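You operate a simulated robot arm through the tools that you are given. There is no shell and no other tool.

You are at the controls of a simulated robot arm. One attempt, no reset.

TASK
Bring the bench damper to 3 bar: pump if low, bleed if high.
Fine: within 0.3 bar; open its valve first, shut it after, then leave the air bleed open.

The check looks at the end state, three seconds after you hand in, the way a careful person would. Anything else that was tipped, shoved, dropped, spilled or broken makes it a failure.

THE ROBOT
A 6-joint arm with a two-finger gripper, fixed in place. Base frame: the origin is on the floor under the middle of its stand, x ahead of it, y to its left, z up; the work surface is at about z = 800. Units: mm, rad, N and s.
It reaches about 1298 mm from its shoulder. Its first joint turns from -2.601 to 2.601 rad. Payload 1.57 kg.
The TCP is the grasp point between the finger pads, 21 mm short of the fingertips. In the tool frame z runs along the fingers and y along their closing line. The gripper opens to 70 mm; its body begins 50 mm behind the TCP.
Orientation is told as [roll, pitch, yaw] about the base's x, y, z axes, in that order, counted from this pose: with the fingers straight down and closing along the base's y, the tool's x points along the base's -x, its y along +y and its z along -z.

THE INTERFACE
- The arm moves only by the tool jog_arm. Its argument "deltas" is one flat list of numbers, 7 for each row, row after row: the shift along the base's x, y, z in units of 300 mm (1.0 is 300 mm), then the turn, a rotation vector about the base's x, y, z in units of 90 degrees (1.0 is 90 degrees), then the opening, from 0 (shut) to 1 (fully open). In form: [dx, dy, dz, wx, wy, wz, gripper, dx, dy, dz, wx, wy, wz, gripper, ...]. A call has 1 to 20 rows; each row is the pose to reach, as a shift and turn from the pose commanded when the call began. A call with a number of a shift or a turn outside -1 to 1 is refused whole. A row lasts 0.2 s, in which the tool goes at most 50 mm and 0.15 rad; a call with a longer step from one row to the next is refused whole, and so is a gripper value outside its range. A pose out of reach is approached as far as the arm can. The call stops where the force on the tool passes 40 N (or 10 N more than at its start, if that is more) or the arm is blocked; 0.2 s more then pass. The fingers move at their own pace (about 64.8 mm/s each) and stop on an object; they squeeze with about 30 N. The grip force told is the motor's: it shows also when the fingers shut on nothing. Time passes only in rows, and 0.2 s behind the last, so rows that repeat a pose let the fingers close. It gives the time, the measured TCP pose, the force on the tool (base axes), the opening and the grip force at its end, in the units of the frame above (readings bear some noise), with the torque about the TCP (base axes, N m) and any sound that the robot's microphone picked up.
- Cameras (640 x 400 px; columns grow to the right, rows downward): "scene" is fixed at [225.8, -640.3, 1650.1]; the picture's right is [0.96, -0.27, 0.00], its down [-0.12, -0.43, -0.89] and it looks along [0.24, 0.86, -0.45] (base axes); focal length 333 px, centre (320, 200). "wrist" rides on the gripper at [79, 4, -81] in the tool frame; the picture's right is [-0.05, 1.00, 0.00], its down [-0.67, -0.03, -0.74] and it looks along [-0.74, -0.04, 0.67] (tool axes); focal length 256 px, centre (320, 200). There is no depth. A picture from a camera that has moved, and an enlarged one, comes with that camera's place and axes in the base frame and with its lens. The place of the scene camera against the robot may be out by one fixed shift of up to 18 mm in any direction.
- get_image(camera): a new picture of that camera. No time passes.
- raise_lower(by): slides the trunk up (or, below 0, down) by that many mm; the arm rides with it, the base frame stays. It gives what a move gives, with no picture.
- inspect(camera, box): a new picture of the part [left, top, right, bottom] of that camera's present view, enlarged. No time passes.
- sign_off(): hands the job in; it is judged then, once.

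Places have to be worked out from the pictures, the camera data and where the tool is seen. Open the gripper and draw the arm clear of the work before you hand the job in, unless the task says otherwise.

The tools are called after "Request:" as a command line: name --argument value ..., lists and objects as JSON in quotes. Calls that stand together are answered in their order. jog_arm: Moves the arm, as the interface text tells. Its arguments: {"type":"object","properties":{"deltas":{"type":"array","items":{"type":"number"}}},"required":["deltas"]} The other tools are called the same way: raise_lower (by) moves the trunk up or down; get_image (camera) takes a picture; inspect (camera, box) takes an enlarged picture of a part of a camera's view; sign_off () hands the job in.

At the start:

```text
clock: 0.0
position: [893.5, 273.6, 1211.2]
ee_rot: [0.0, 0.001, 0.001]
force: [0.0, -0.6, 0.8]
torque: [-0.04, 0.01, -0.01]
gripper_width: 70.1
grasp_force: 0.1
trunk travel left (down, up): [-893.0, 77.0]
```

scene: 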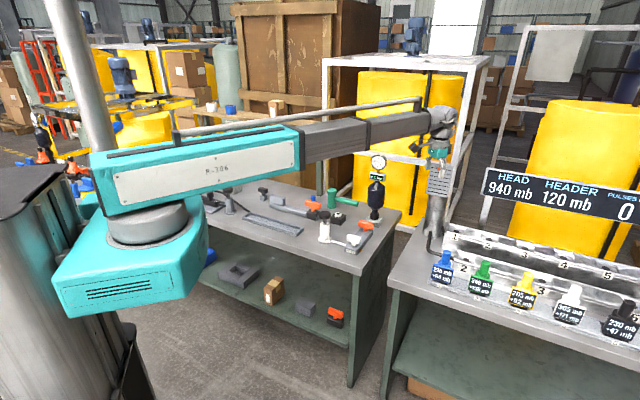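
wrist: 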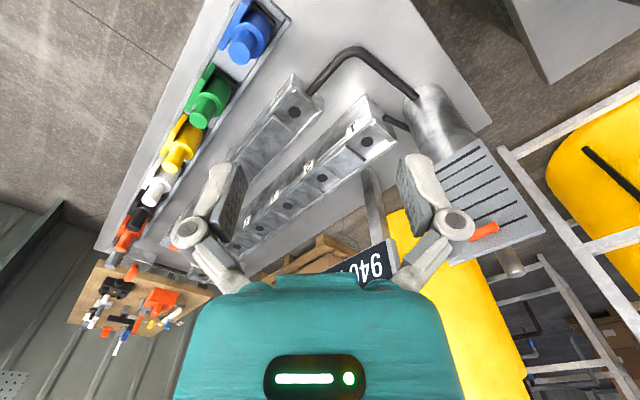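

I'll start with enlarged views of the bench with the damper/gauge and the other bench to understand the equipment.

Request:
inspect --camera "scene" --box '[190, 140, 410, 280]'

Request:
inspect --camera "scene" --box '[330, 140, 410, 190]'

Request:
inspect --camera "scene" --box '[400, 130, 640, 350]'

Request:
inspect --camera "wrist" --box '[60, 0, 400, 260]'

```text
2.86 times, centred on (300, 210) of scene
camera zoom: at [225.8, -640.3, 1650.1], right [0.96, -0.27, 0.0], down [-0.12, -0.43, -0.89], along [0.24, 0.86, -0.45], focal length 952 px, centre (377, 171)
```

zoom: 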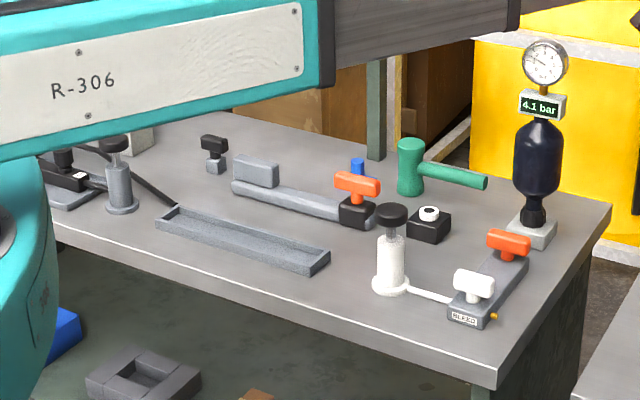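

```text
8.00 times, centred on (370, 165) of scene
camera zoom: at [225.8, -640.3, 1650.1], right [0.96, -0.27, 0.0], down [-0.12, -0.43, -0.89], along [0.24, 0.86, -0.45], focal length 2666 px, centre (-80, 480)
```

zoom: 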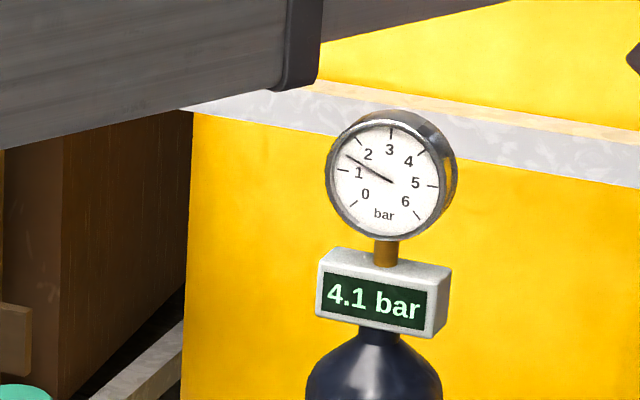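

```text
1.82 times, centred on (520, 240) of scene
camera zoom: at [225.8, -640.3, 1650.1], right [0.96, -0.27, 0.0], down [-0.12, -0.43, -0.89], along [0.24, 0.86, -0.45], focal length 606 px, centre (-44, 127)
```

zoom: 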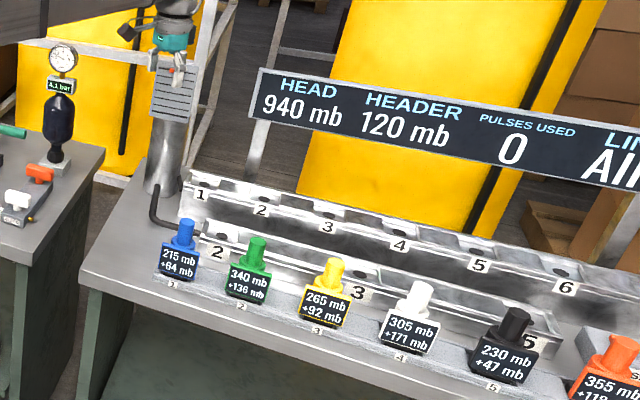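

```text
1.54 times, centred on (230, 130) of wrist
camera zoom: at [813.9, 278.9, 1291.3], right [0.05, 1.0, 0.0], down [0.67, -0.03, 0.74], along [0.74, -0.04, -0.67], focal length 394 px, centre (458, 308)
```

zoom: 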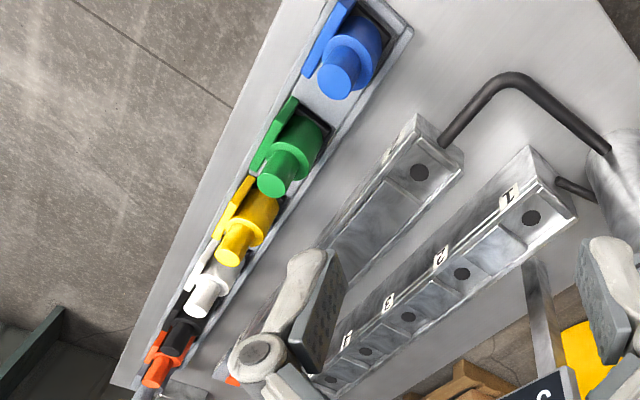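

The display reads 4.1 bar (so it's high and must be bled), while the dial needle seems to point near 1.5, so I need a closer look. I'll move the arm back and yaw it 45° so the wrist camera can see the damper bench, roughly around (600–900, 450–700).

Request:
jog_arm --deltas '[-0.125, 0.0625, 0, 0, 0, 0.0625, 1, -0.25, 0.125, 0, 0, 0, 0.125, 1, -0.375, 0.1875, 0, 0, 0, 0.1875, 1, -0.5, 0.25, 0, 0, 0, 0.25, 1]'

Request:
get_image --camera "scene"

Request:
get_image --camera "wrist"

```text
clock: 1.0
position: [741.1, 349.7, 1212.1]
ee_rot: [0.0, 0.001, 0.394]
force: [-0.9, 0.1, 0.1]
torque: [0.01, -0.02, 0.01]
gripper_width: 69.7
grasp_force: 0.1
trunk travel left (down, up): [-893.0, 77.0]
```

```text
taken
```

scene: 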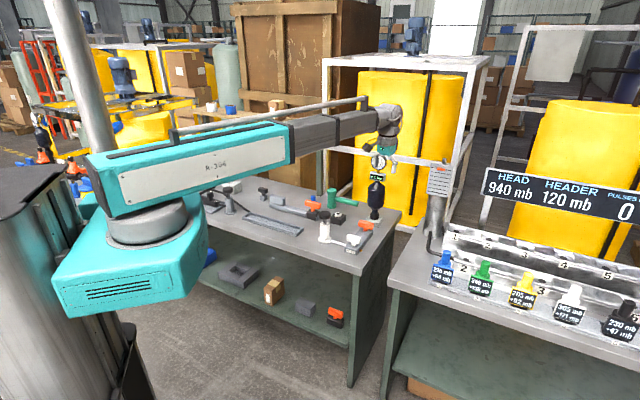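

```text
taken
camera wrist: at [666.4, 323.2, 1291.6], right [-0.33, 0.94, 0.0], down [0.63, 0.22, 0.75], along [0.7, 0.25, -0.67], focal length 256 px, centre (320, 200)
```

wrist: 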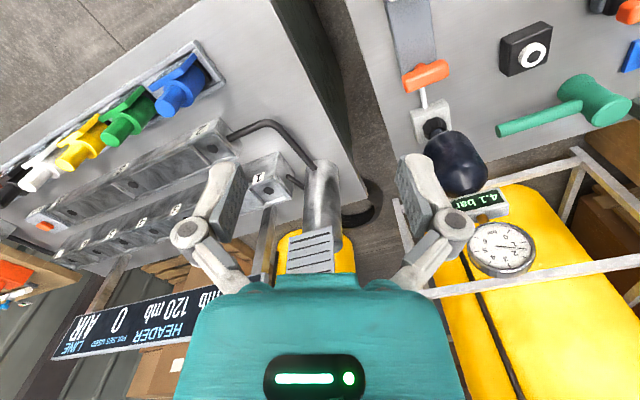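

The boom telescopes, so retracting is safe. I continue back and turn further for a better look at the damper bench.

Request:
jog_arm --deltas '[-0.125, 0.0, 0, 0, 0, 0.0625, 1, -0.25, 0.0, 0, 0, 0, 0.125, 1, -0.375, 0.0, 0, 0, 0, 0.1875, 1, -0.5, 0.0, 0, 0, 0, 0.25, 1]'

Request:
get_image --camera "scene"

Request:
get_image --camera "wrist"

```text
clock: 2.0
position: [595.0, 346.8, 1212.4]
ee_rot: [-0.002, 0.0, 0.788]
force: [0.6, 0.3, -0.8]
torque: [0.05, 0.02, 0.0]
gripper_width: 70.0
grasp_force: 0.1
trunk travel left (down, up): [-893.0, 77.0]
```

```text
taken
```

scene: 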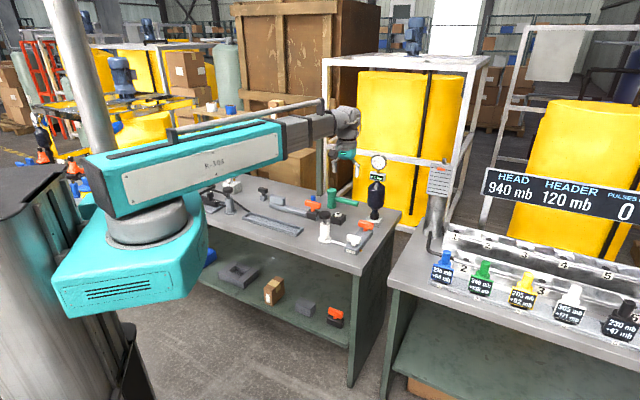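

```text
taken
camera wrist: at [536.0, 295.5, 1291.7], right [-0.67, 0.74, 0.0], down [0.49, 0.45, 0.75], along [0.55, 0.5, -0.67], focal length 256 px, centre (320, 200)
```

wrist: 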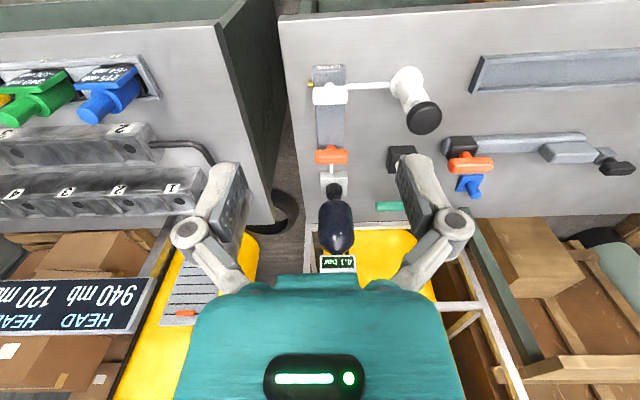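

Request:
inspect --camera "wrist" --box '[270, 40, 470, 165]'

Request:
inspect --camera "wrist" --box '[400, 20, 640, 220]'

Request:
inspect --camera "scene" --box '[190, 170, 330, 260]'

Request:
inspect --camera "scene" --box '[310, 180, 410, 260]'

Request:
inspect --camera "scene" --box '[355, 145, 405, 185]'

```text
3.20 times, centred on (370, 102) of wrist
camera zoom: at [536.0, 295.5, 1291.7], right [-0.67, 0.74, 0.0], down [0.49, 0.45, 0.75], along [0.55, 0.5, -0.67], focal length 819 px, centre (160, 512)
```

zoom: 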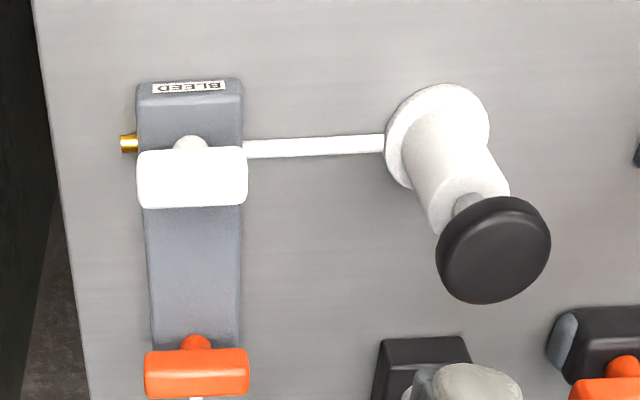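

```text
2.00 times, centred on (520, 120) of wrist
camera zoom: at [536.0, 295.5, 1291.7], right [-0.67, 0.74, 0.0], down [0.49, 0.45, 0.75], along [0.55, 0.5, -0.67], focal length 512 px, centre (-80, 360)
```

zoom: 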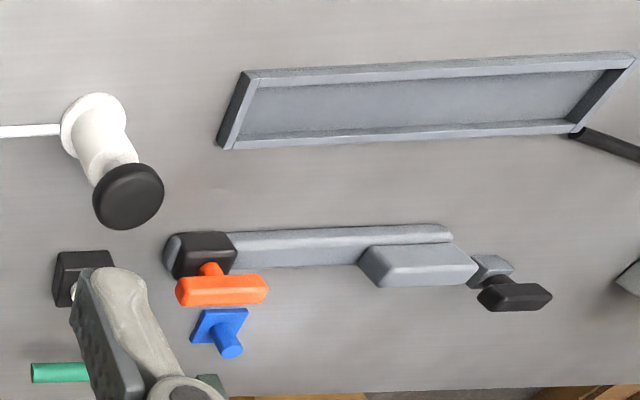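

```text
4.44 times, centred on (260, 215) of scene
camera zoom: at [225.8, -640.3, 1650.1], right [0.96, -0.27, 0.0], down [-0.12, -0.43, -0.89], along [0.24, 0.86, -0.45], focal length 1481 px, centre (587, 133)
```

zoom: 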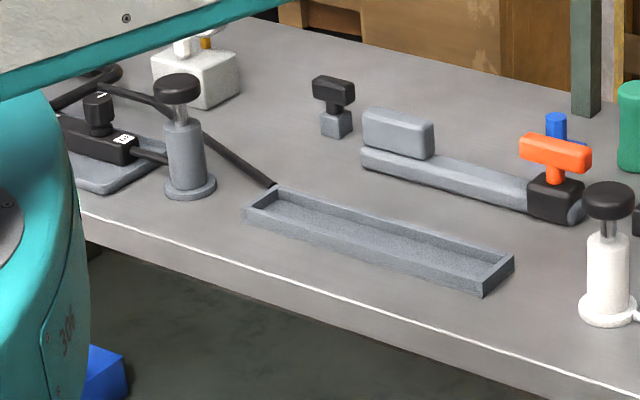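

```text
5.00 times, centred on (360, 220) of scene
camera zoom: at [225.8, -640.3, 1650.1], right [0.96, -0.27, 0.0], down [-0.12, -0.43, -0.89], along [0.24, 0.86, -0.45], focal length 1666 px, centre (120, 100)
```

zoom: 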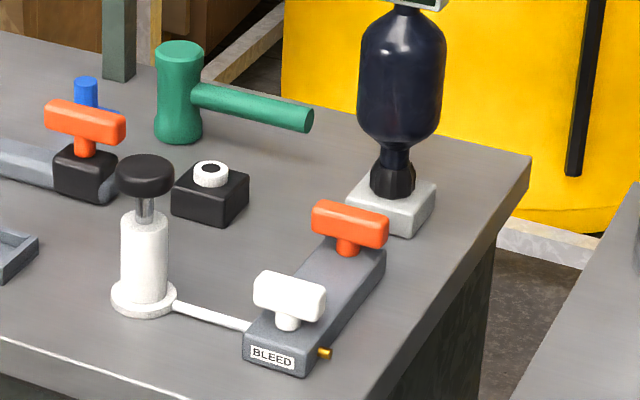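

```text
10.00 times, centred on (380, 165) of scene
camera zoom: at [225.8, -640.3, 1650.1], right [0.96, -0.27, 0.0], down [-0.12, -0.43, -0.89], along [0.24, 0.86, -0.45], focal length 3332 px, centre (-280, 550)
```

zoom: 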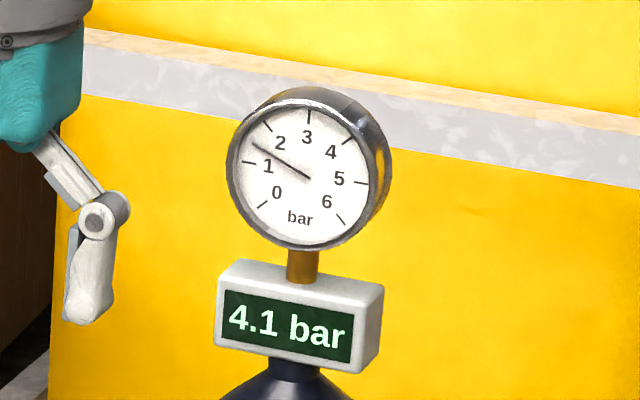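

The block has a white T-handle labelled BLEED and an orange T-handle nearer the damper, both crosswise (shut). Before acting I want to see the rest of the bench (left end) so as not to confuse the damper with another unit.

Request:
jog_arm --deltas '[-0.1, 0.05, 0, 0, 0, 0.0875, 1, -0.2, 0.1, 0, 0, 0, 0.175, 1, -0.3, 0.15, 0, 0, 0, 0.2625, 1, -0.4, 0.2, 0, 0, 0, 0.35, 1]'

Request:
get_image --camera "scene"

Request:
get_image --camera "wrist"

```text
clock: 3.0
position: [471.4, 407.7, 1211.5]
ee_rot: [0.001, -0.002, 1.339]
force: [-0.4, 0.4, 0.3]
torque: [0.02, -0.02, -0.03]
gripper_width: 69.8
grasp_force: 0.0
trunk travel left (down, up): [-893.0, 77.0]
```

```text
taken
```

scene: 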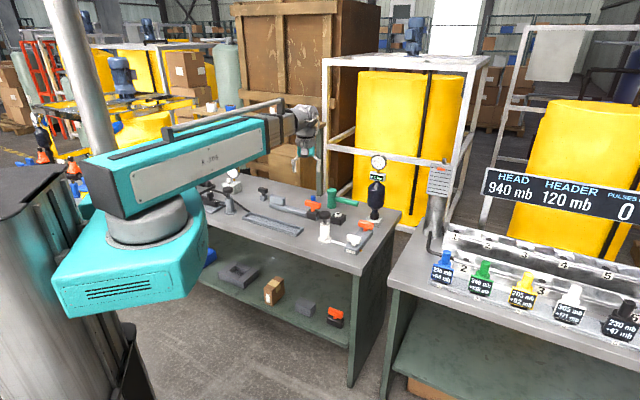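

```text
taken
camera wrist: at [449.3, 334.3, 1291.5], right [-0.96, 0.28, 0.0], down [0.19, 0.64, 0.74], along [0.21, 0.71, -0.67], focal length 256 px, centre (320, 200)
```

wrist: 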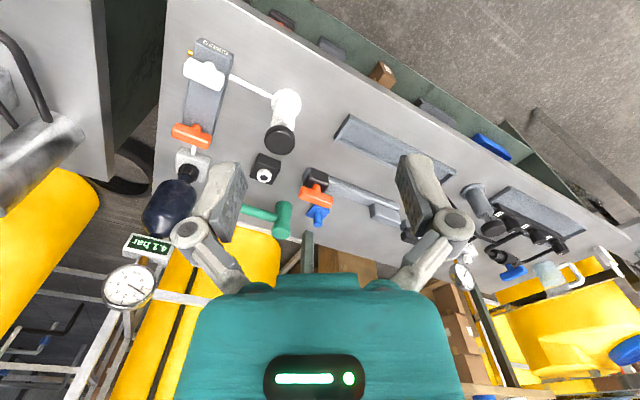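

Request:
inspect --camera "wrist" --box '[420, 140, 640, 300]'

Request:
inspect --camera "wrist" --box '[100, 20, 320, 320]'

Request:
inspect --camera "scene" --box '[20, 110, 260, 260]'

Request:
inspect --camera "scene" --box '[270, 90, 350, 200]'

```text
2.50 times, centred on (530, 220) of wrist
camera zoom: at [449.3, 334.3, 1291.5], right [-0.96, 0.28, 0.0], down [0.19, 0.64, 0.74], along [0.21, 0.71, -0.67], focal length 640 px, centre (-205, 150)
```

zoom: 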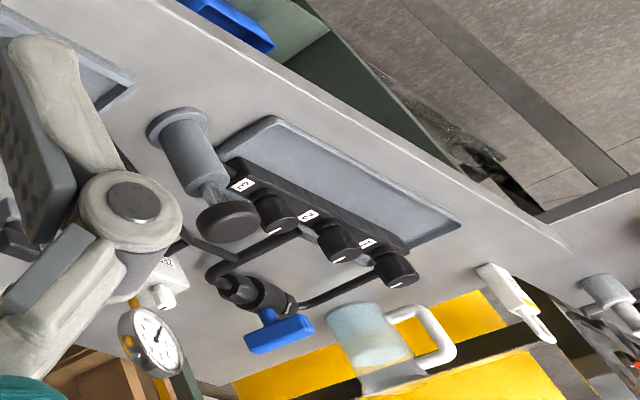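

```text
1.33 times, centred on (210, 170) of wrist
camera zoom: at [449.3, 334.3, 1291.5], right [-0.96, 0.28, 0.0], down [0.19, 0.64, 0.74], along [0.21, 0.71, -0.67], focal length 341 px, centre (467, 240)
```

zoom: 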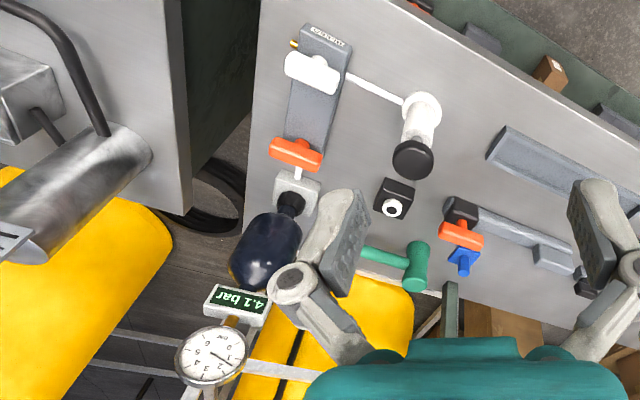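

```text
2.67 times, centred on (140, 185) of scene
camera zoom: at [225.8, -640.3, 1650.1], right [0.96, -0.27, 0.0], down [-0.12, -0.43, -0.89], along [0.24, 0.86, -0.45], focal length 889 px, centre (800, 240)
```

zoom: 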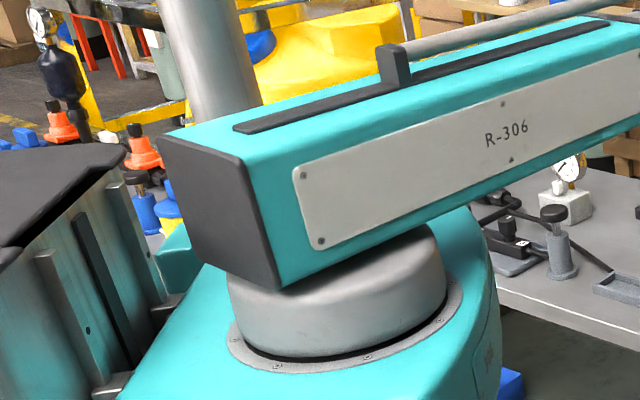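

```text
3.64 times, centred on (310, 145) of scene
camera zoom: at [225.8, -640.3, 1650.1], right [0.96, -0.27, 0.0], down [-0.12, -0.43, -0.89], along [0.24, 0.86, -0.45], focal length 1212 px, centre (356, 400)
```

zoom: 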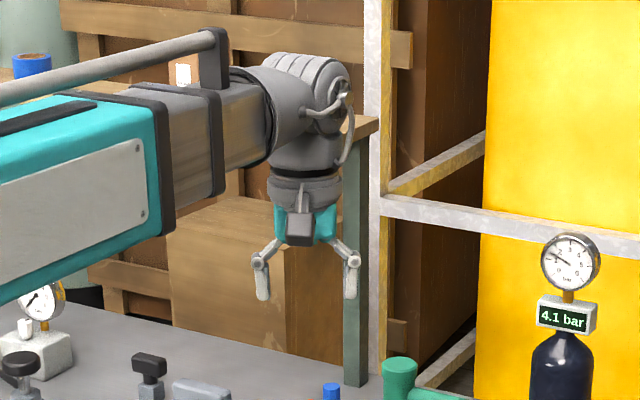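

There's a second navy bottle with a gauge at the far left of the scene; I'll zoom in to see what that is.

Request:
inspect --camera "scene" --box '[20, 100, 110, 210]'

Request:
jog_arm --deltas '[-0.1, 0.05, 0, 0, 0, 0.0875, 1, -0.2, 0.1, 0, 0, 0, 0.175, 1, -0.3, 0.15, 0, 0, 0, 0.2625, 1, -0.3, 0.2, 0, 0, 0, 0.35, 1, -0.3, 0.2, 0, 0, 0, 0.44, 1]'

Request:
get_image --camera "wrist"

Request:
get_image --camera "scene"

```text
3.64 times, centred on (65, 155) of scene
camera zoom: at [225.8, -640.3, 1650.1], right [0.96, -0.27, 0.0], down [-0.12, -0.43, -0.89], along [0.24, 0.86, -0.45], focal length 1212 px, centre (1247, 364)
```

zoom: 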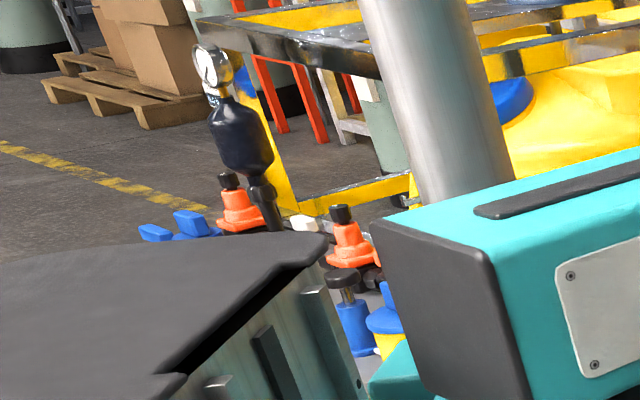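

```text
clock: 4.2
position: [385.7, 467.7, 1211.8]
ee_rot: [-0.001, 0.0, 2.029]
force: [0.0, -0.4, 0.3]
torque: [0.03, -0.04, -0.01]
gripper_width: 70.0
grasp_force: 0.0
trunk travel left (down, up): [-893.0, 77.0]
```

```text
taken
camera wrist: at [415.2, 395.7, 1291.5], right [-0.92, -0.4, 0.0], down [-0.26, 0.61, 0.74], along [-0.29, 0.68, -0.67], focal length 256 px, centre (320, 200)
```

wrist: 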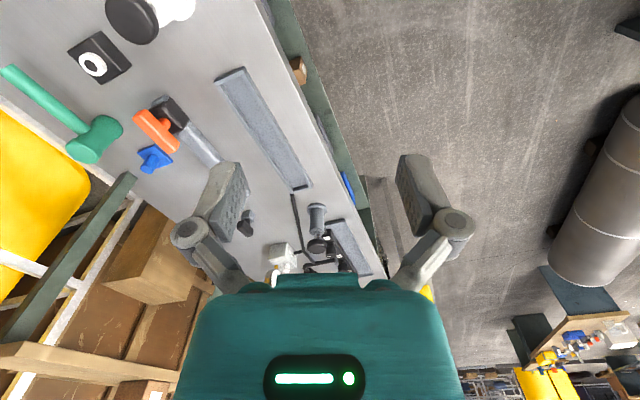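

```text
taken
```

scene: 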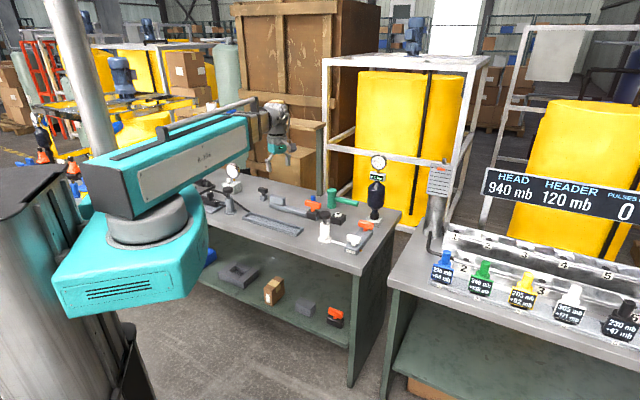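

The other bottle belongs to a floor skid behind the robot, so the "bench damper" is the one with the 4.1 bar display. I'm going back toward it for a close look at its dial and at the two T-handles.

Request:
jog_arm --deltas '[0.14, 0.042, 0.02, 0, 0, -0.088, 1, 0.28, 0.084, 0.04, 0, 0, -0.176, 1, 0.42, 0.126, 0.06, 0, 0, -0.264, 1, 0.56, 0.168, 0.06, 0, 0, -0.352, 1, 0.7, 0.21, 0.06, 0, 0, -0.44, 1, 0.84, 0.252, 0.06, 0, 0, -0.528, 1, 0.98, 0.294, 0.06, 0, 0, -0.616, 1]'

Request:
get_image --camera "wrist"

Request:
get_image --camera "scene"

```text
clock: 5.8
position: [680.1, 555.8, 1209.5]
ee_rot: [0.001, 0.0, 1.059]
force: [-0.2, -0.7, -0.4]
torque: [0.0, 0.01, 0.06]
gripper_width: 69.9
grasp_force: 0.0
out of reach, approached as far as the arm can: row 1, 2, 3, 4, 5, 6, 7
trunk travel left (down, up): [-893.0, 77.0]
```

```text
taken
camera wrist: at [636.0, 490.4, 1290.8], right [-0.84, 0.54, 0.0], down [0.36, 0.56, 0.74], along [0.4, 0.63, -0.67], focal length 256 px, centre (320, 200)
```

wrist: 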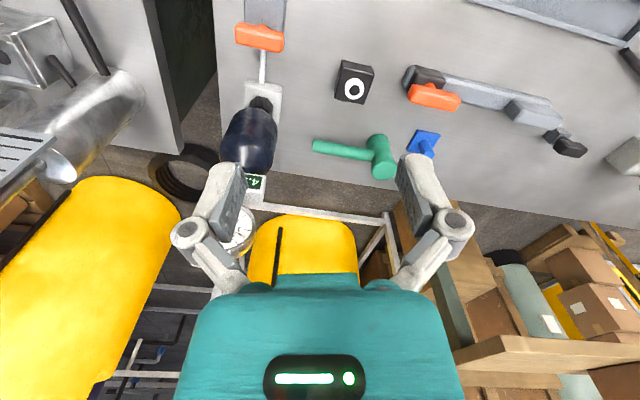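

```text
taken
```

scene: 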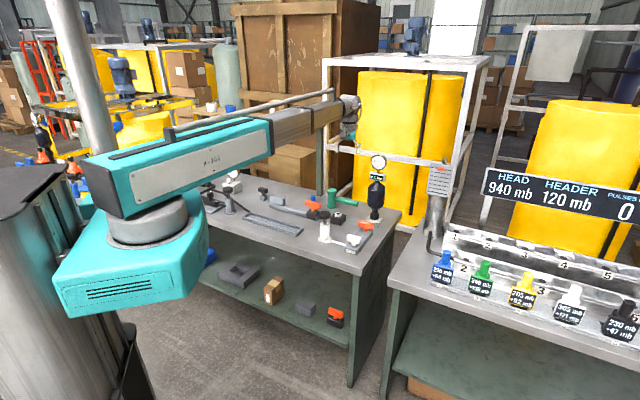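

The arm could not rise above ~1210 on its own (height seems to come from the trunk). I'll test a small downward command to learn how z behaves, while turning toward the damper.

Request:
jog_arm --deltas '[0.0, 0.0, -0.06, 0, 0, -0.08, 1, 0.0, 0.0, -0.06, 0, 0, -0.16, 1, 0.0, 0.0, -0.06, 0, 0, -0.16, 1]'

```text
clock: 6.6
position: [677.8, 557.4, 1211.9]
ee_rot: [-0.001, 0.0, 0.806]
force: [0.4, -0.2, 0.0]
torque: [0.0, 0.0, 0.01]
gripper_width: 70.2
grasp_force: 0.1
out of reach, approached as far as the arm can: row 1, 2, 3
trunk travel left (down, up): [-893.0, 77.0]
```

Height is set only by the trunk (jog_arm z moves don't work with the tool vertical). Now I look at the dial and handles from here with the wrist camera.

Request:
get_image --camera "wrist"

Request:
inspect --camera "scene" --box '[355, 145, 405, 185]'

```text
taken
camera wrist: at [619.9, 502.7, 1291.3], right [-0.68, 0.73, 0.0], down [0.49, 0.46, 0.74], along [0.54, 0.51, -0.67], focal length 256 px, centre (320, 200)
```

wrist: 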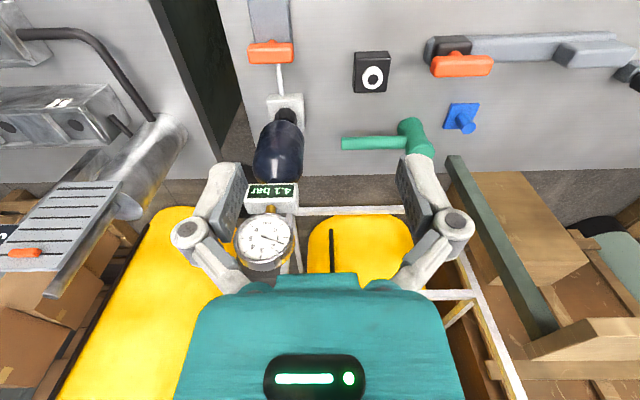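

```text
10.00 times, centred on (380, 165) of scene
camera zoom: at [225.8, -640.3, 1650.1], right [0.96, -0.27, 0.0], down [-0.12, -0.43, -0.89], along [0.24, 0.86, -0.45], focal length 3332 px, centre (-280, 550)
```

zoom: 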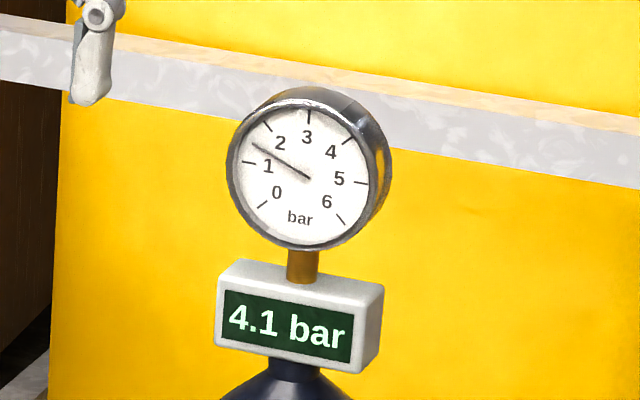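

Request:
inspect --camera "wrist" --box '[220, 170, 320, 280]'

Request:
inspect --camera "wrist" --box '[220, 0, 330, 180]'

```text
3.64 times, centred on (270, 225) of wrist
camera zoom: at [619.9, 502.7, 1291.3], right [-0.68, 0.73, 0.0], down [0.49, 0.46, 0.74], along [0.54, 0.51, -0.67], focal length 931 px, centre (502, 109)
```

zoom: 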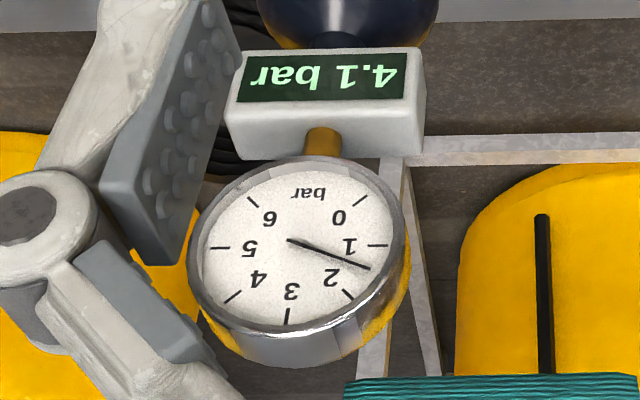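

```text
2.22 times, centred on (275, 90) of wrist
camera zoom: at [619.9, 502.7, 1291.3], right [-0.68, 0.73, 0.0], down [0.49, 0.46, 0.74], along [0.54, 0.51, -0.67], focal length 569 px, centre (420, 444)
```

zoom: 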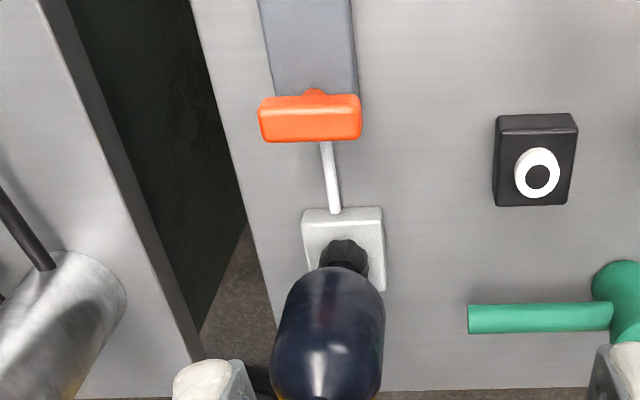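

The dial reads ~1.5 while the display says 4.1, so I'll watch both when the valve is opened. Triangulating two wrist views puts the orange handle at about (775, 545, 857), bar ~70 mm crosswise (along (-0.7,0.7)), white handle about (680, 448), damper axis about (854, 630). I'll go above the orange handle with yaw −0.785 so the fingers straddle the bar.

Request:
jog_arm --deltas '[0.03, -0.004, 0, 0, 0, -0.09, 1, 0.06, -0.008, 0, 0, 0, -0.18, 1, 0.09, -0.012, 0, 0, 0, -0.27, 1, 0.12, -0.016, 0, 0, 0, -0.36, 1, 0.15, -0.02, 0, 0, 0, -0.45, 1, 0.18, -0.024, 0, 0, 0, -0.54, 1, 0.21, -0.028, 0, 0, 0, -0.63, 1, 0.24, -0.032, 0, 0, 0, -0.72, 1, 0.27, -0.036, 0, 0, 0, -0.81, 1, 0.3, -0.04, 0, 0, 0, -0.9, 1, 0.3233, -0.043, 0, 0, 0, -0.99, 1, 0.3233, -0.043, 0, 0, 0, -1.0, 1]'

Request:
get_image --camera "wrist"

Request:
get_image --camera "scene"

```text
clock: 9.2
position: [773.7, 543.6, 1211.0]
ee_rot: [-0.001, -0.001, -0.765]
force: [0.1, 0.8, 0.2]
torque: [0.04, 0.0, -0.01]
gripper_width: 70.3
grasp_force: 0.1
trunk travel left (down, up): [-893.0, 77.0]
```

```text
taken
camera wrist: at [718.6, 602.9, 1291.3], right [0.73, 0.68, 0.0], down [0.46, -0.49, 0.74], along [0.51, -0.54, -0.67], focal length 256 px, centre (320, 200)
```

wrist: 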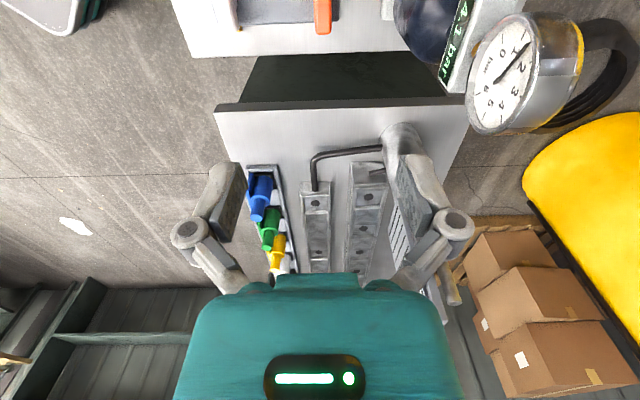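

```text
taken
```

scene: 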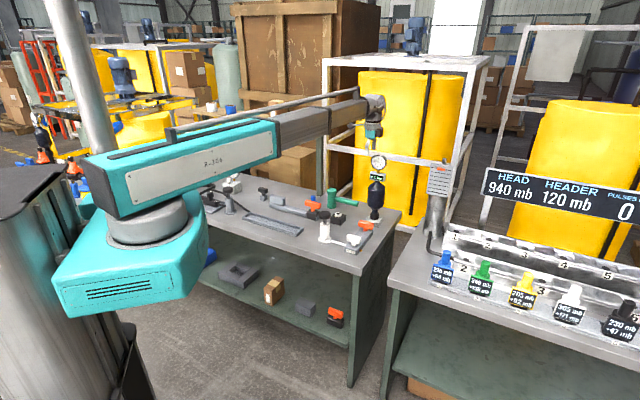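

The orange bar appears centred between the fingers. Before lowering I check the clearance between the wrist/elbow and the gauge.

Request:
inspect --camera "scene" --box '[320, 80, 420, 260]'

Request:
raise_lower --by -100

Request:
inspect --camera "scene" --box '[320, 80, 420, 260]'

Request:
get_image --camera "wrist"

```text
2.22 times, centred on (370, 170) of scene
camera zoom: at [225.8, -640.3, 1650.1], right [0.96, -0.27, 0.0], down [-0.12, -0.43, -0.89], along [0.24, 0.86, -0.45], focal length 740 px, centre (209, 267)
```

zoom: 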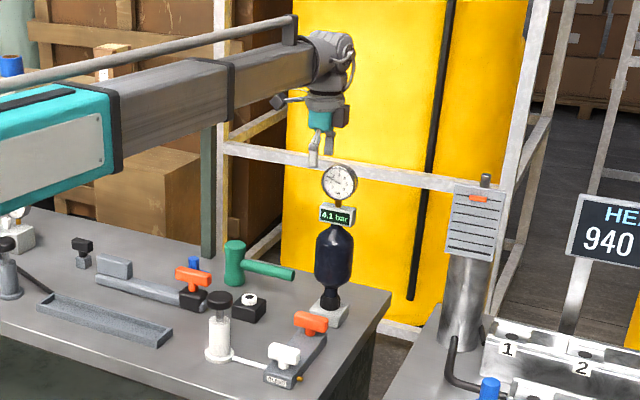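

```text
clock: 10.5
position: [772.6, 542.7, 1111.5]
ee_rot: [-0.001, 0.001, -0.764]
force: [0.2, 0.0, 0.2]
torque: [0.0, 0.0, 0.02]
gripper_width: 69.9
grasp_force: 0.0
trunk travel left (down, up): [-793.0, 177.0]
```

```text
2.22 times, centred on (370, 170) of scene
camera zoom: at [225.8, -640.3, 1650.1], right [0.96, -0.27, 0.0], down [-0.12, -0.43, -0.89], along [0.24, 0.86, -0.45], focal length 740 px, centre (209, 267)
```

zoom: 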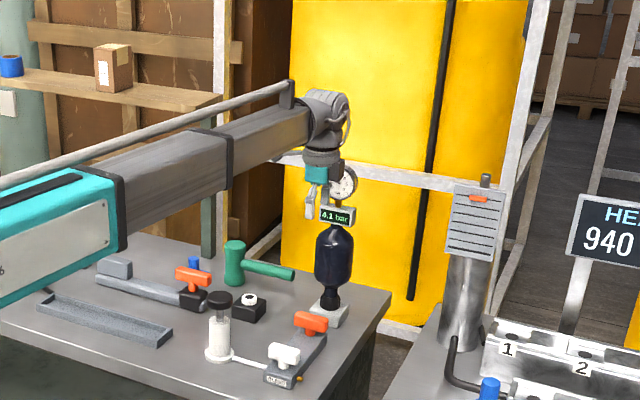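

```text
taken
camera wrist: at [718.3, 602.7, 1191.4], right [0.73, 0.69, 0.0], down [0.46, -0.49, 0.74], along [0.51, -0.54, -0.67], focal length 256 px, centre (320, 200)
```

wrist: 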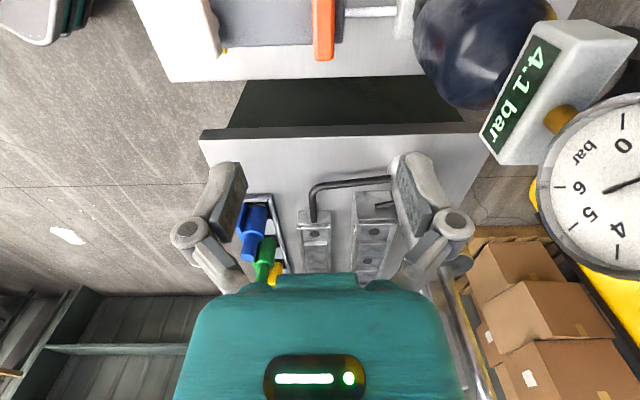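

Clearance to the gauge looks like ~30+ mm for the gripper. I lower in steps with the gripper partly closed, checking the elbow against the gauge.

Request:
raise_lower --by -80

Request:
inspect --camera "scene" --box '[340, 100, 420, 200]'

Request:
get_image --camera "wrist"

```text
clock: 11.7
position: [774.2, 544.2, 1032.1]
ee_rot: [0.002, -0.001, -0.762]
force: [1.1, -0.4, -0.5]
torque: [-0.02, 0.02, 0.0]
gripper_width: 70.2
grasp_force: 0.1
trunk travel left (down, up): [-713.0, 257.0]
```

```text
4.00 times, centred on (380, 150) of scene
camera zoom: at [225.8, -640.3, 1650.1], right [0.96, -0.27, 0.0], down [-0.12, -0.43, -0.89], along [0.24, 0.86, -0.45], focal length 1333 px, centre (80, 400)
```

zoom: 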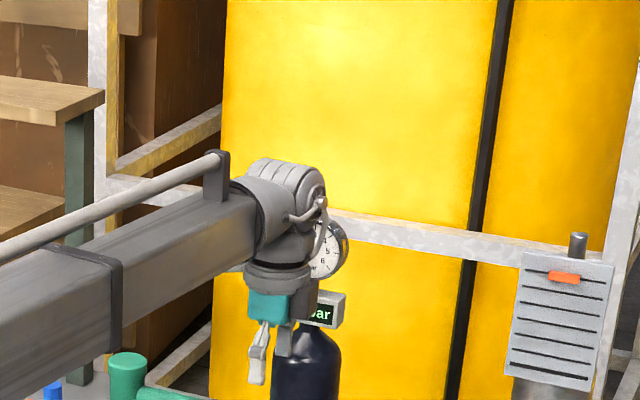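

```text
taken
camera wrist: at [718.4, 602.7, 1111.4], right [0.73, 0.69, 0.0], down [0.46, -0.49, 0.74], along [0.51, -0.54, -0.67], focal length 256 px, centre (320, 200)
```

wrist: 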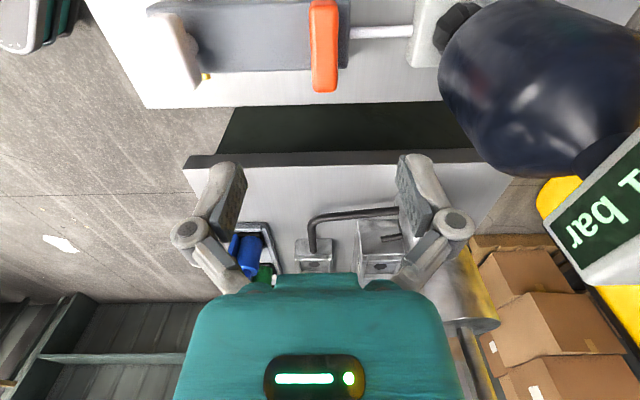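

Elbow radius is ~45 mm with ~90 mm to the gauge front, so it clears. Lower another 80 mm and re-measure the bar.

Request:
raise_lower --by -80

Request:
get_image --camera "wrist"

Request:
inspect --camera "scene" --box '[330, 120, 430, 250]'

```text
clock: 12.9
position: [772.5, 543.9, 952.3]
ee_rot: [0.0, -0.001, -0.763]
force: [0.6, -0.5, 0.7]
torque: [0.01, 0.02, -0.01]
gripper_width: 70.0
grasp_force: 0.2
trunk travel left (down, up): [-633.0, 337.0]
```

```text
taken
camera wrist: at [718.4, 602.7, 1031.4], right [0.73, 0.69, 0.0], down [0.46, -0.49, 0.74], along [0.51, -0.54, -0.67], focal length 256 px, centre (320, 200)
```

wrist: 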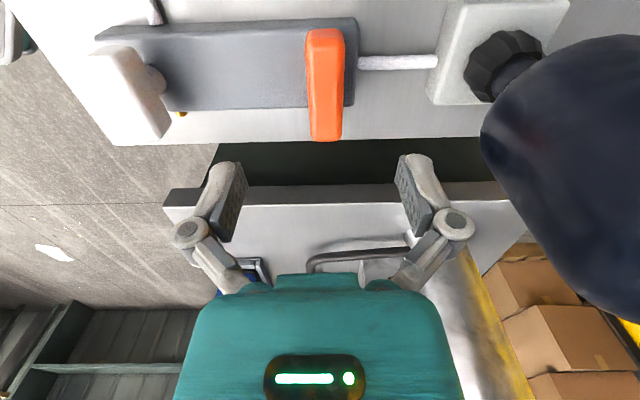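

```text
3.08 times, centred on (380, 185) of scene
camera zoom: at [225.8, -640.3, 1650.1], right [0.96, -0.27, 0.0], down [-0.12, -0.43, -0.89], along [0.24, 0.86, -0.45], focal length 1025 px, centre (135, 246)
```

zoom: 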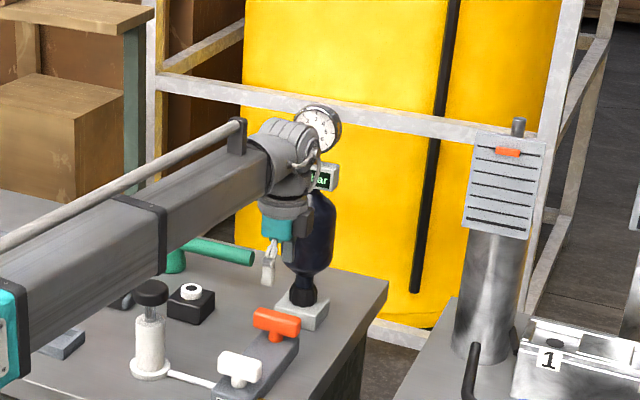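

Request:
inspect --camera "wrist" --box '[250, 0, 410, 160]'

```text
2.50 times, centred on (330, 80) of wrist
camera zoom: at [718.4, 602.7, 1031.4], right [0.73, 0.69, 0.0], down [0.46, -0.49, 0.74], along [0.51, -0.54, -0.67], focal length 640 px, centre (295, 500)
```

zoom: 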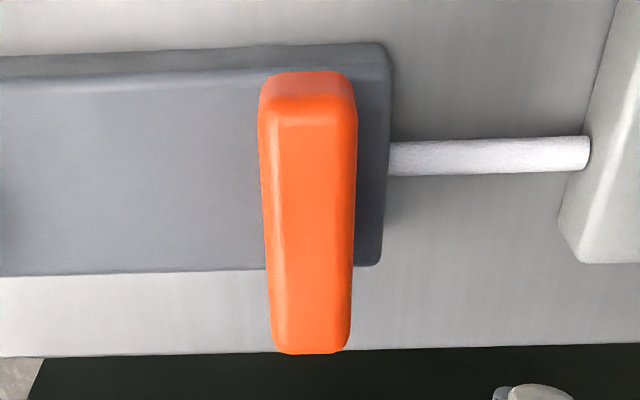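

Bar top is at z≈866, bar centre ≈(778, 545), ~22 mm wide, lined up with the fingers within ~2°. I shift 5 mm in x, narrow the gripper to ~52 mm and lower most of the way.

Request:
jog_arm --deltas '[0.018, 0, 0, 0, 0, 0.006, 0.75, 0.018, 0, 0, 0, 0, 0.006, 0.75]'

Request:
raise_lower --by -55

Request:
get_image --camera "wrist"

Request:
inspect --camera "scene" --box '[330, 140, 410, 240]'

```text
clock: 13.5
position: [778.6, 544.5, 951.9]
ee_rot: [-0.001, 0.001, -0.754]
force: [-0.8, -0.3, -0.3]
torque: [-0.01, 0.0, 0.02]
gripper_width: 52.3
grasp_force: 0.1
trunk travel left (down, up): [-633.0, 337.0]
```

```text
clock: 14.4
position: [779.1, 544.5, 896.0]
ee_rot: [0.001, 0.0, -0.753]
force: [-0.9, 0.0, 0.1]
torque: [0.07, -0.02, 0.0]
gripper_width: 52.5
grasp_force: 0.1
trunk travel left (down, up): [-578.0, 392.0]
```

```text
taken
camera wrist: at [723.1, 602.1, 976.4], right [0.72, 0.69, 0.0], down [0.46, -0.48, 0.74], along [0.52, -0.54, -0.67], focal length 256 px, centre (320, 200)
```

wrist: 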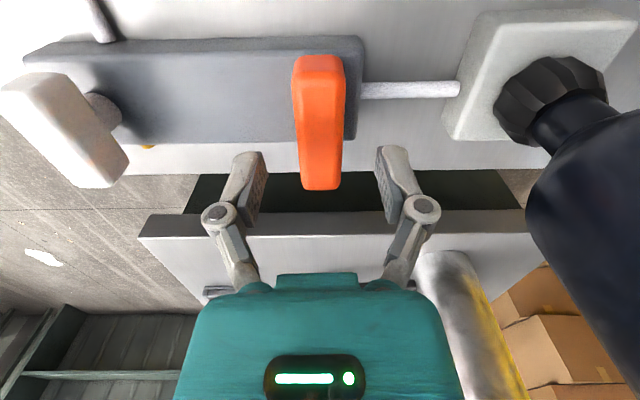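

```text
4.00 times, centred on (370, 190) of scene
camera zoom: at [225.8, -640.3, 1650.1], right [0.96, -0.27, 0.0], down [-0.12, -0.43, -0.89], along [0.24, 0.86, -0.45], focal length 1333 px, centre (120, 240)
```

zoom: 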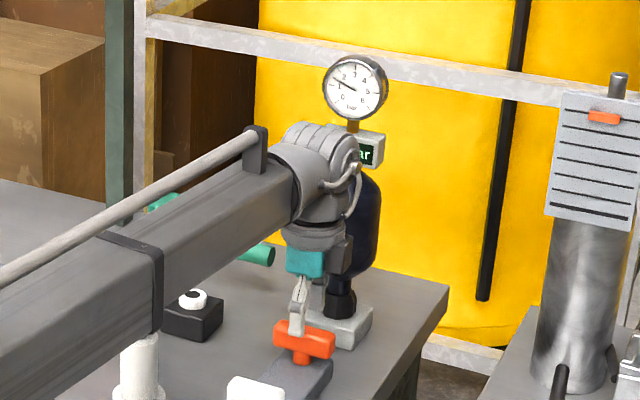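

The bar is centred between the fingers both ways (ends at about ±35 mm). Lowering 30 mm to bring the pads around it.

Request:
raise_lower --by -30

Request:
get_image --camera "wrist"

Request:
inspect --camera "scene" --box '[330, 140, 410, 240]'

```text
clock: 15.2
position: [778.7, 544.8, 866.3]
ee_rot: [0.0, 0.0, -0.753]
force: [-0.2, 0.2, -0.3]
torque: [0.01, 0.0, 0.01]
gripper_width: 52.8
grasp_force: 0.0
trunk travel left (down, up): [-548.0, 422.0]
```

```text
taken
camera wrist: at [723.1, 602.1, 946.4], right [0.72, 0.69, 0.0], down [0.46, -0.48, 0.74], along [0.52, -0.54, -0.67], focal length 256 px, centre (320, 200)
```

wrist: 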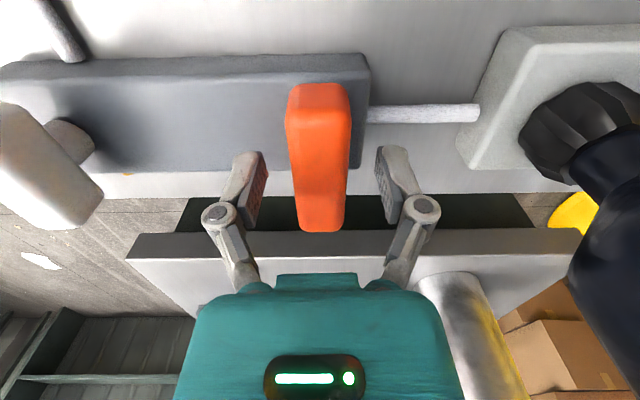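

```text
4.00 times, centred on (370, 190) of scene
camera zoom: at [225.8, -640.3, 1650.1], right [0.96, -0.27, 0.0], down [-0.12, -0.43, -0.89], along [0.24, 0.86, -0.45], focal length 1333 px, centre (120, 240)
```

zoom: 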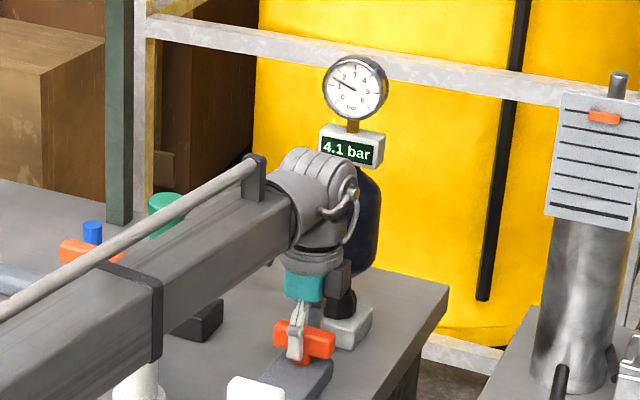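

Fingers straddle the bar at the right height. Closing onto it now.

Request:
jog_arm --deltas '[0, 0, 0, 0, 0, 0, 0.4, 0, 0, 0, 0, 0, 0, 0.1, 0, 0, 0, 0, 0, 0, 0, 0, 0, 0, 0, 0, 0, 0]'

Request:
get_image --camera "wrist"

```text
clock: 16.2
position: [778.4, 544.8, 867.8]
ee_rot: [0.001, 0.0, -0.754]
force: [0.3, 0.1, 1.4]
torque: [-0.08, 0.08, -0.01]
gripper_width: 23.8
grasp_force: 32.0
trunk travel left (down, up): [-548.0, 422.0]
```

```text
taken
camera wrist: at [723.2, 602.2, 946.3], right [0.72, 0.69, 0.0], down [0.46, -0.48, 0.74], along [0.52, -0.54, -0.67], focal length 256 px, centre (320, 200)
```

wrist: 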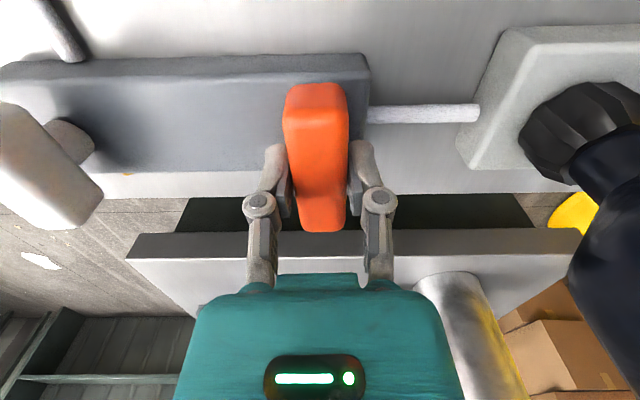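

Gripped at 23.8 mm with almost no side load. Trying a small counter-clockwise turn (about 11°) and reading the torque.

Request:
jog_arm --deltas '[0, 0, 0, 0, 0, 0.04, 0, 0, 0, 0, 0, 0, 0.08, 0, 0, 0, 0, 0, 0, 0.12, 0]'

Request:
get_image --camera "wrist"

```text
clock: 17.0
position: [779.5, 544.1, 867.4]
ee_rot: [0.0, 0.0, -0.564]
force: [8.4, -0.1, 5.0]
torque: [0.27, 0.16, -0.02]
gripper_width: 24.0
grasp_force: 31.9
trunk travel left (down, up): [-548.0, 422.0]
```

```text
taken
camera wrist: at [713.4, 591.0, 946.3], right [0.58, 0.82, 0.0], down [0.54, -0.39, 0.75], along [0.61, -0.43, -0.67], focal length 256 px, centre (320, 200)
```

wrist: 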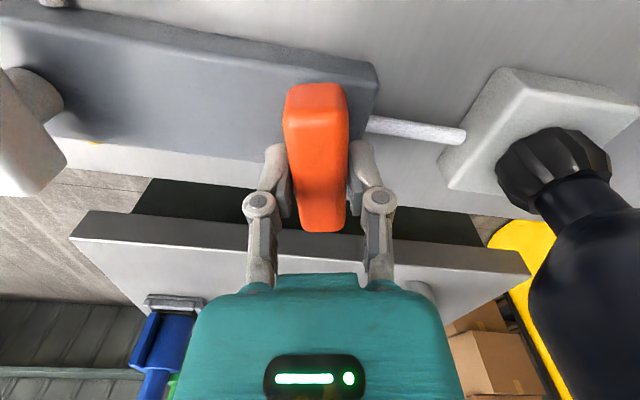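

The handle turns freely counter-clockwise with the gripper. Continuing the quarter turn in steps, with a slight x correction for the small side force.

Request:
jog_arm --deltas '[0.003, 0, 0, 0, 0, 0.08, 0, 0.004, 0, 0, 0, 0, 0.16, 0, 0.004, 0, 0, 0, 0, 0.24, 0, 0.004, 0, 0, 0, 0, 0.32, 0, 0.004, 0, 0, 0, 0, 0.4, 0]'

Request:
inspect --camera "scene" --box '[330, 140, 410, 240]'

```text
clock: 18.2
position: [779.3, 545.2, 867.3]
ee_rot: [0.0, 0.002, 0.067]
force: [-11.0, 6.0, -3.4]
torque: [0.22, 0.27, -0.03]
gripper_width: 23.8
grasp_force: 32.0
trunk travel left (down, up): [-548.0, 422.0]
```

```text
4.00 times, centred on (370, 190) of scene
camera zoom: at [225.8, -640.3, 1650.1], right [0.96, -0.27, 0.0], down [-0.12, -0.43, -0.89], along [0.24, 0.86, -0.45], focal length 1333 px, centre (120, 240)
```

zoom: 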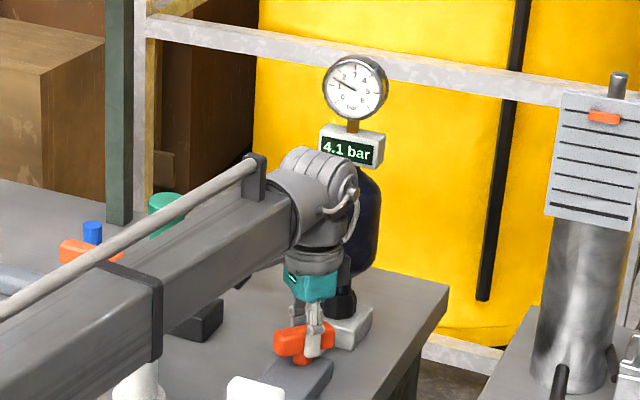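

Half-turned; side force is modest. Removing the x correction and finishing the quarter turn.

Request:
jog_arm --deltas '[-0.004, 0.001, 0, 0, 0, 0.08, 0, -0.004, 0.001, 0, 0, 0, 0.16, 0, -0.004, 0.001, 0, 0, 0, 0.24, 0, -0.004, 0.001, 0, 0, 0, 0.32, 0, -0.004, 0.001, 0, 0, 0, 0.4, 0]'

Request:
get_image --camera "wrist"

Request:
inspect --camera "scene" --box '[330, 140, 410, 240]'

```text
clock: 19.4
position: [778.4, 545.8, 866.2]
ee_rot: [-0.001, -0.001, 0.695]
force: [-1.6, 14.6, 5.9]
torque: [-0.27, 0.49, 0.01]
gripper_width: 23.8
grasp_force: 32.0
trunk travel left (down, up): [-548.0, 422.0]
```

```text
taken
camera wrist: at [714.4, 499.1, 946.2], right [-0.6, 0.8, 0.0], down [0.53, 0.4, 0.75], along [0.6, 0.45, -0.67], focal length 256 px, centre (320, 200)
```

wrist: 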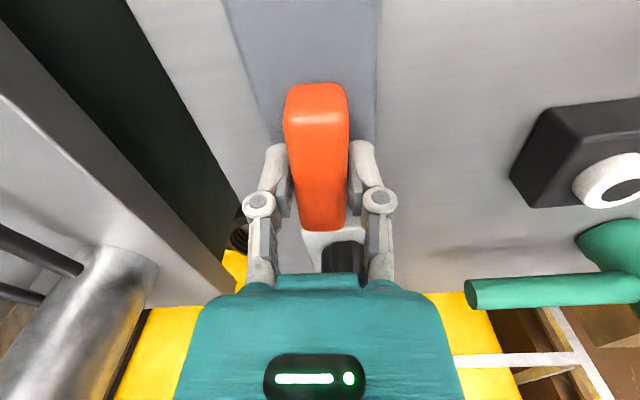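

```text
4.00 times, centred on (370, 190) of scene
camera zoom: at [225.8, -640.3, 1650.1], right [0.96, -0.27, 0.0], down [-0.12, -0.43, -0.89], along [0.24, 0.86, -0.45], focal length 1333 px, centre (120, 240)
```

zoom: 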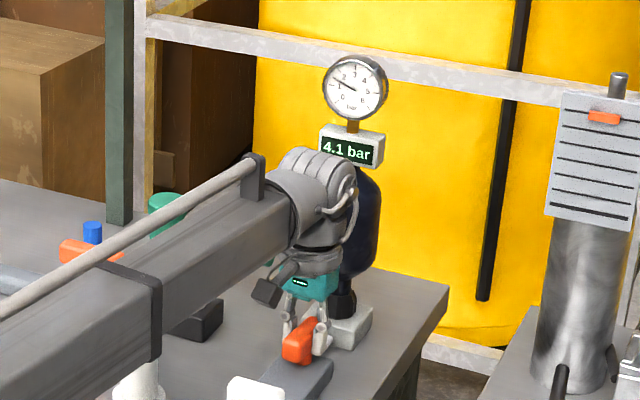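

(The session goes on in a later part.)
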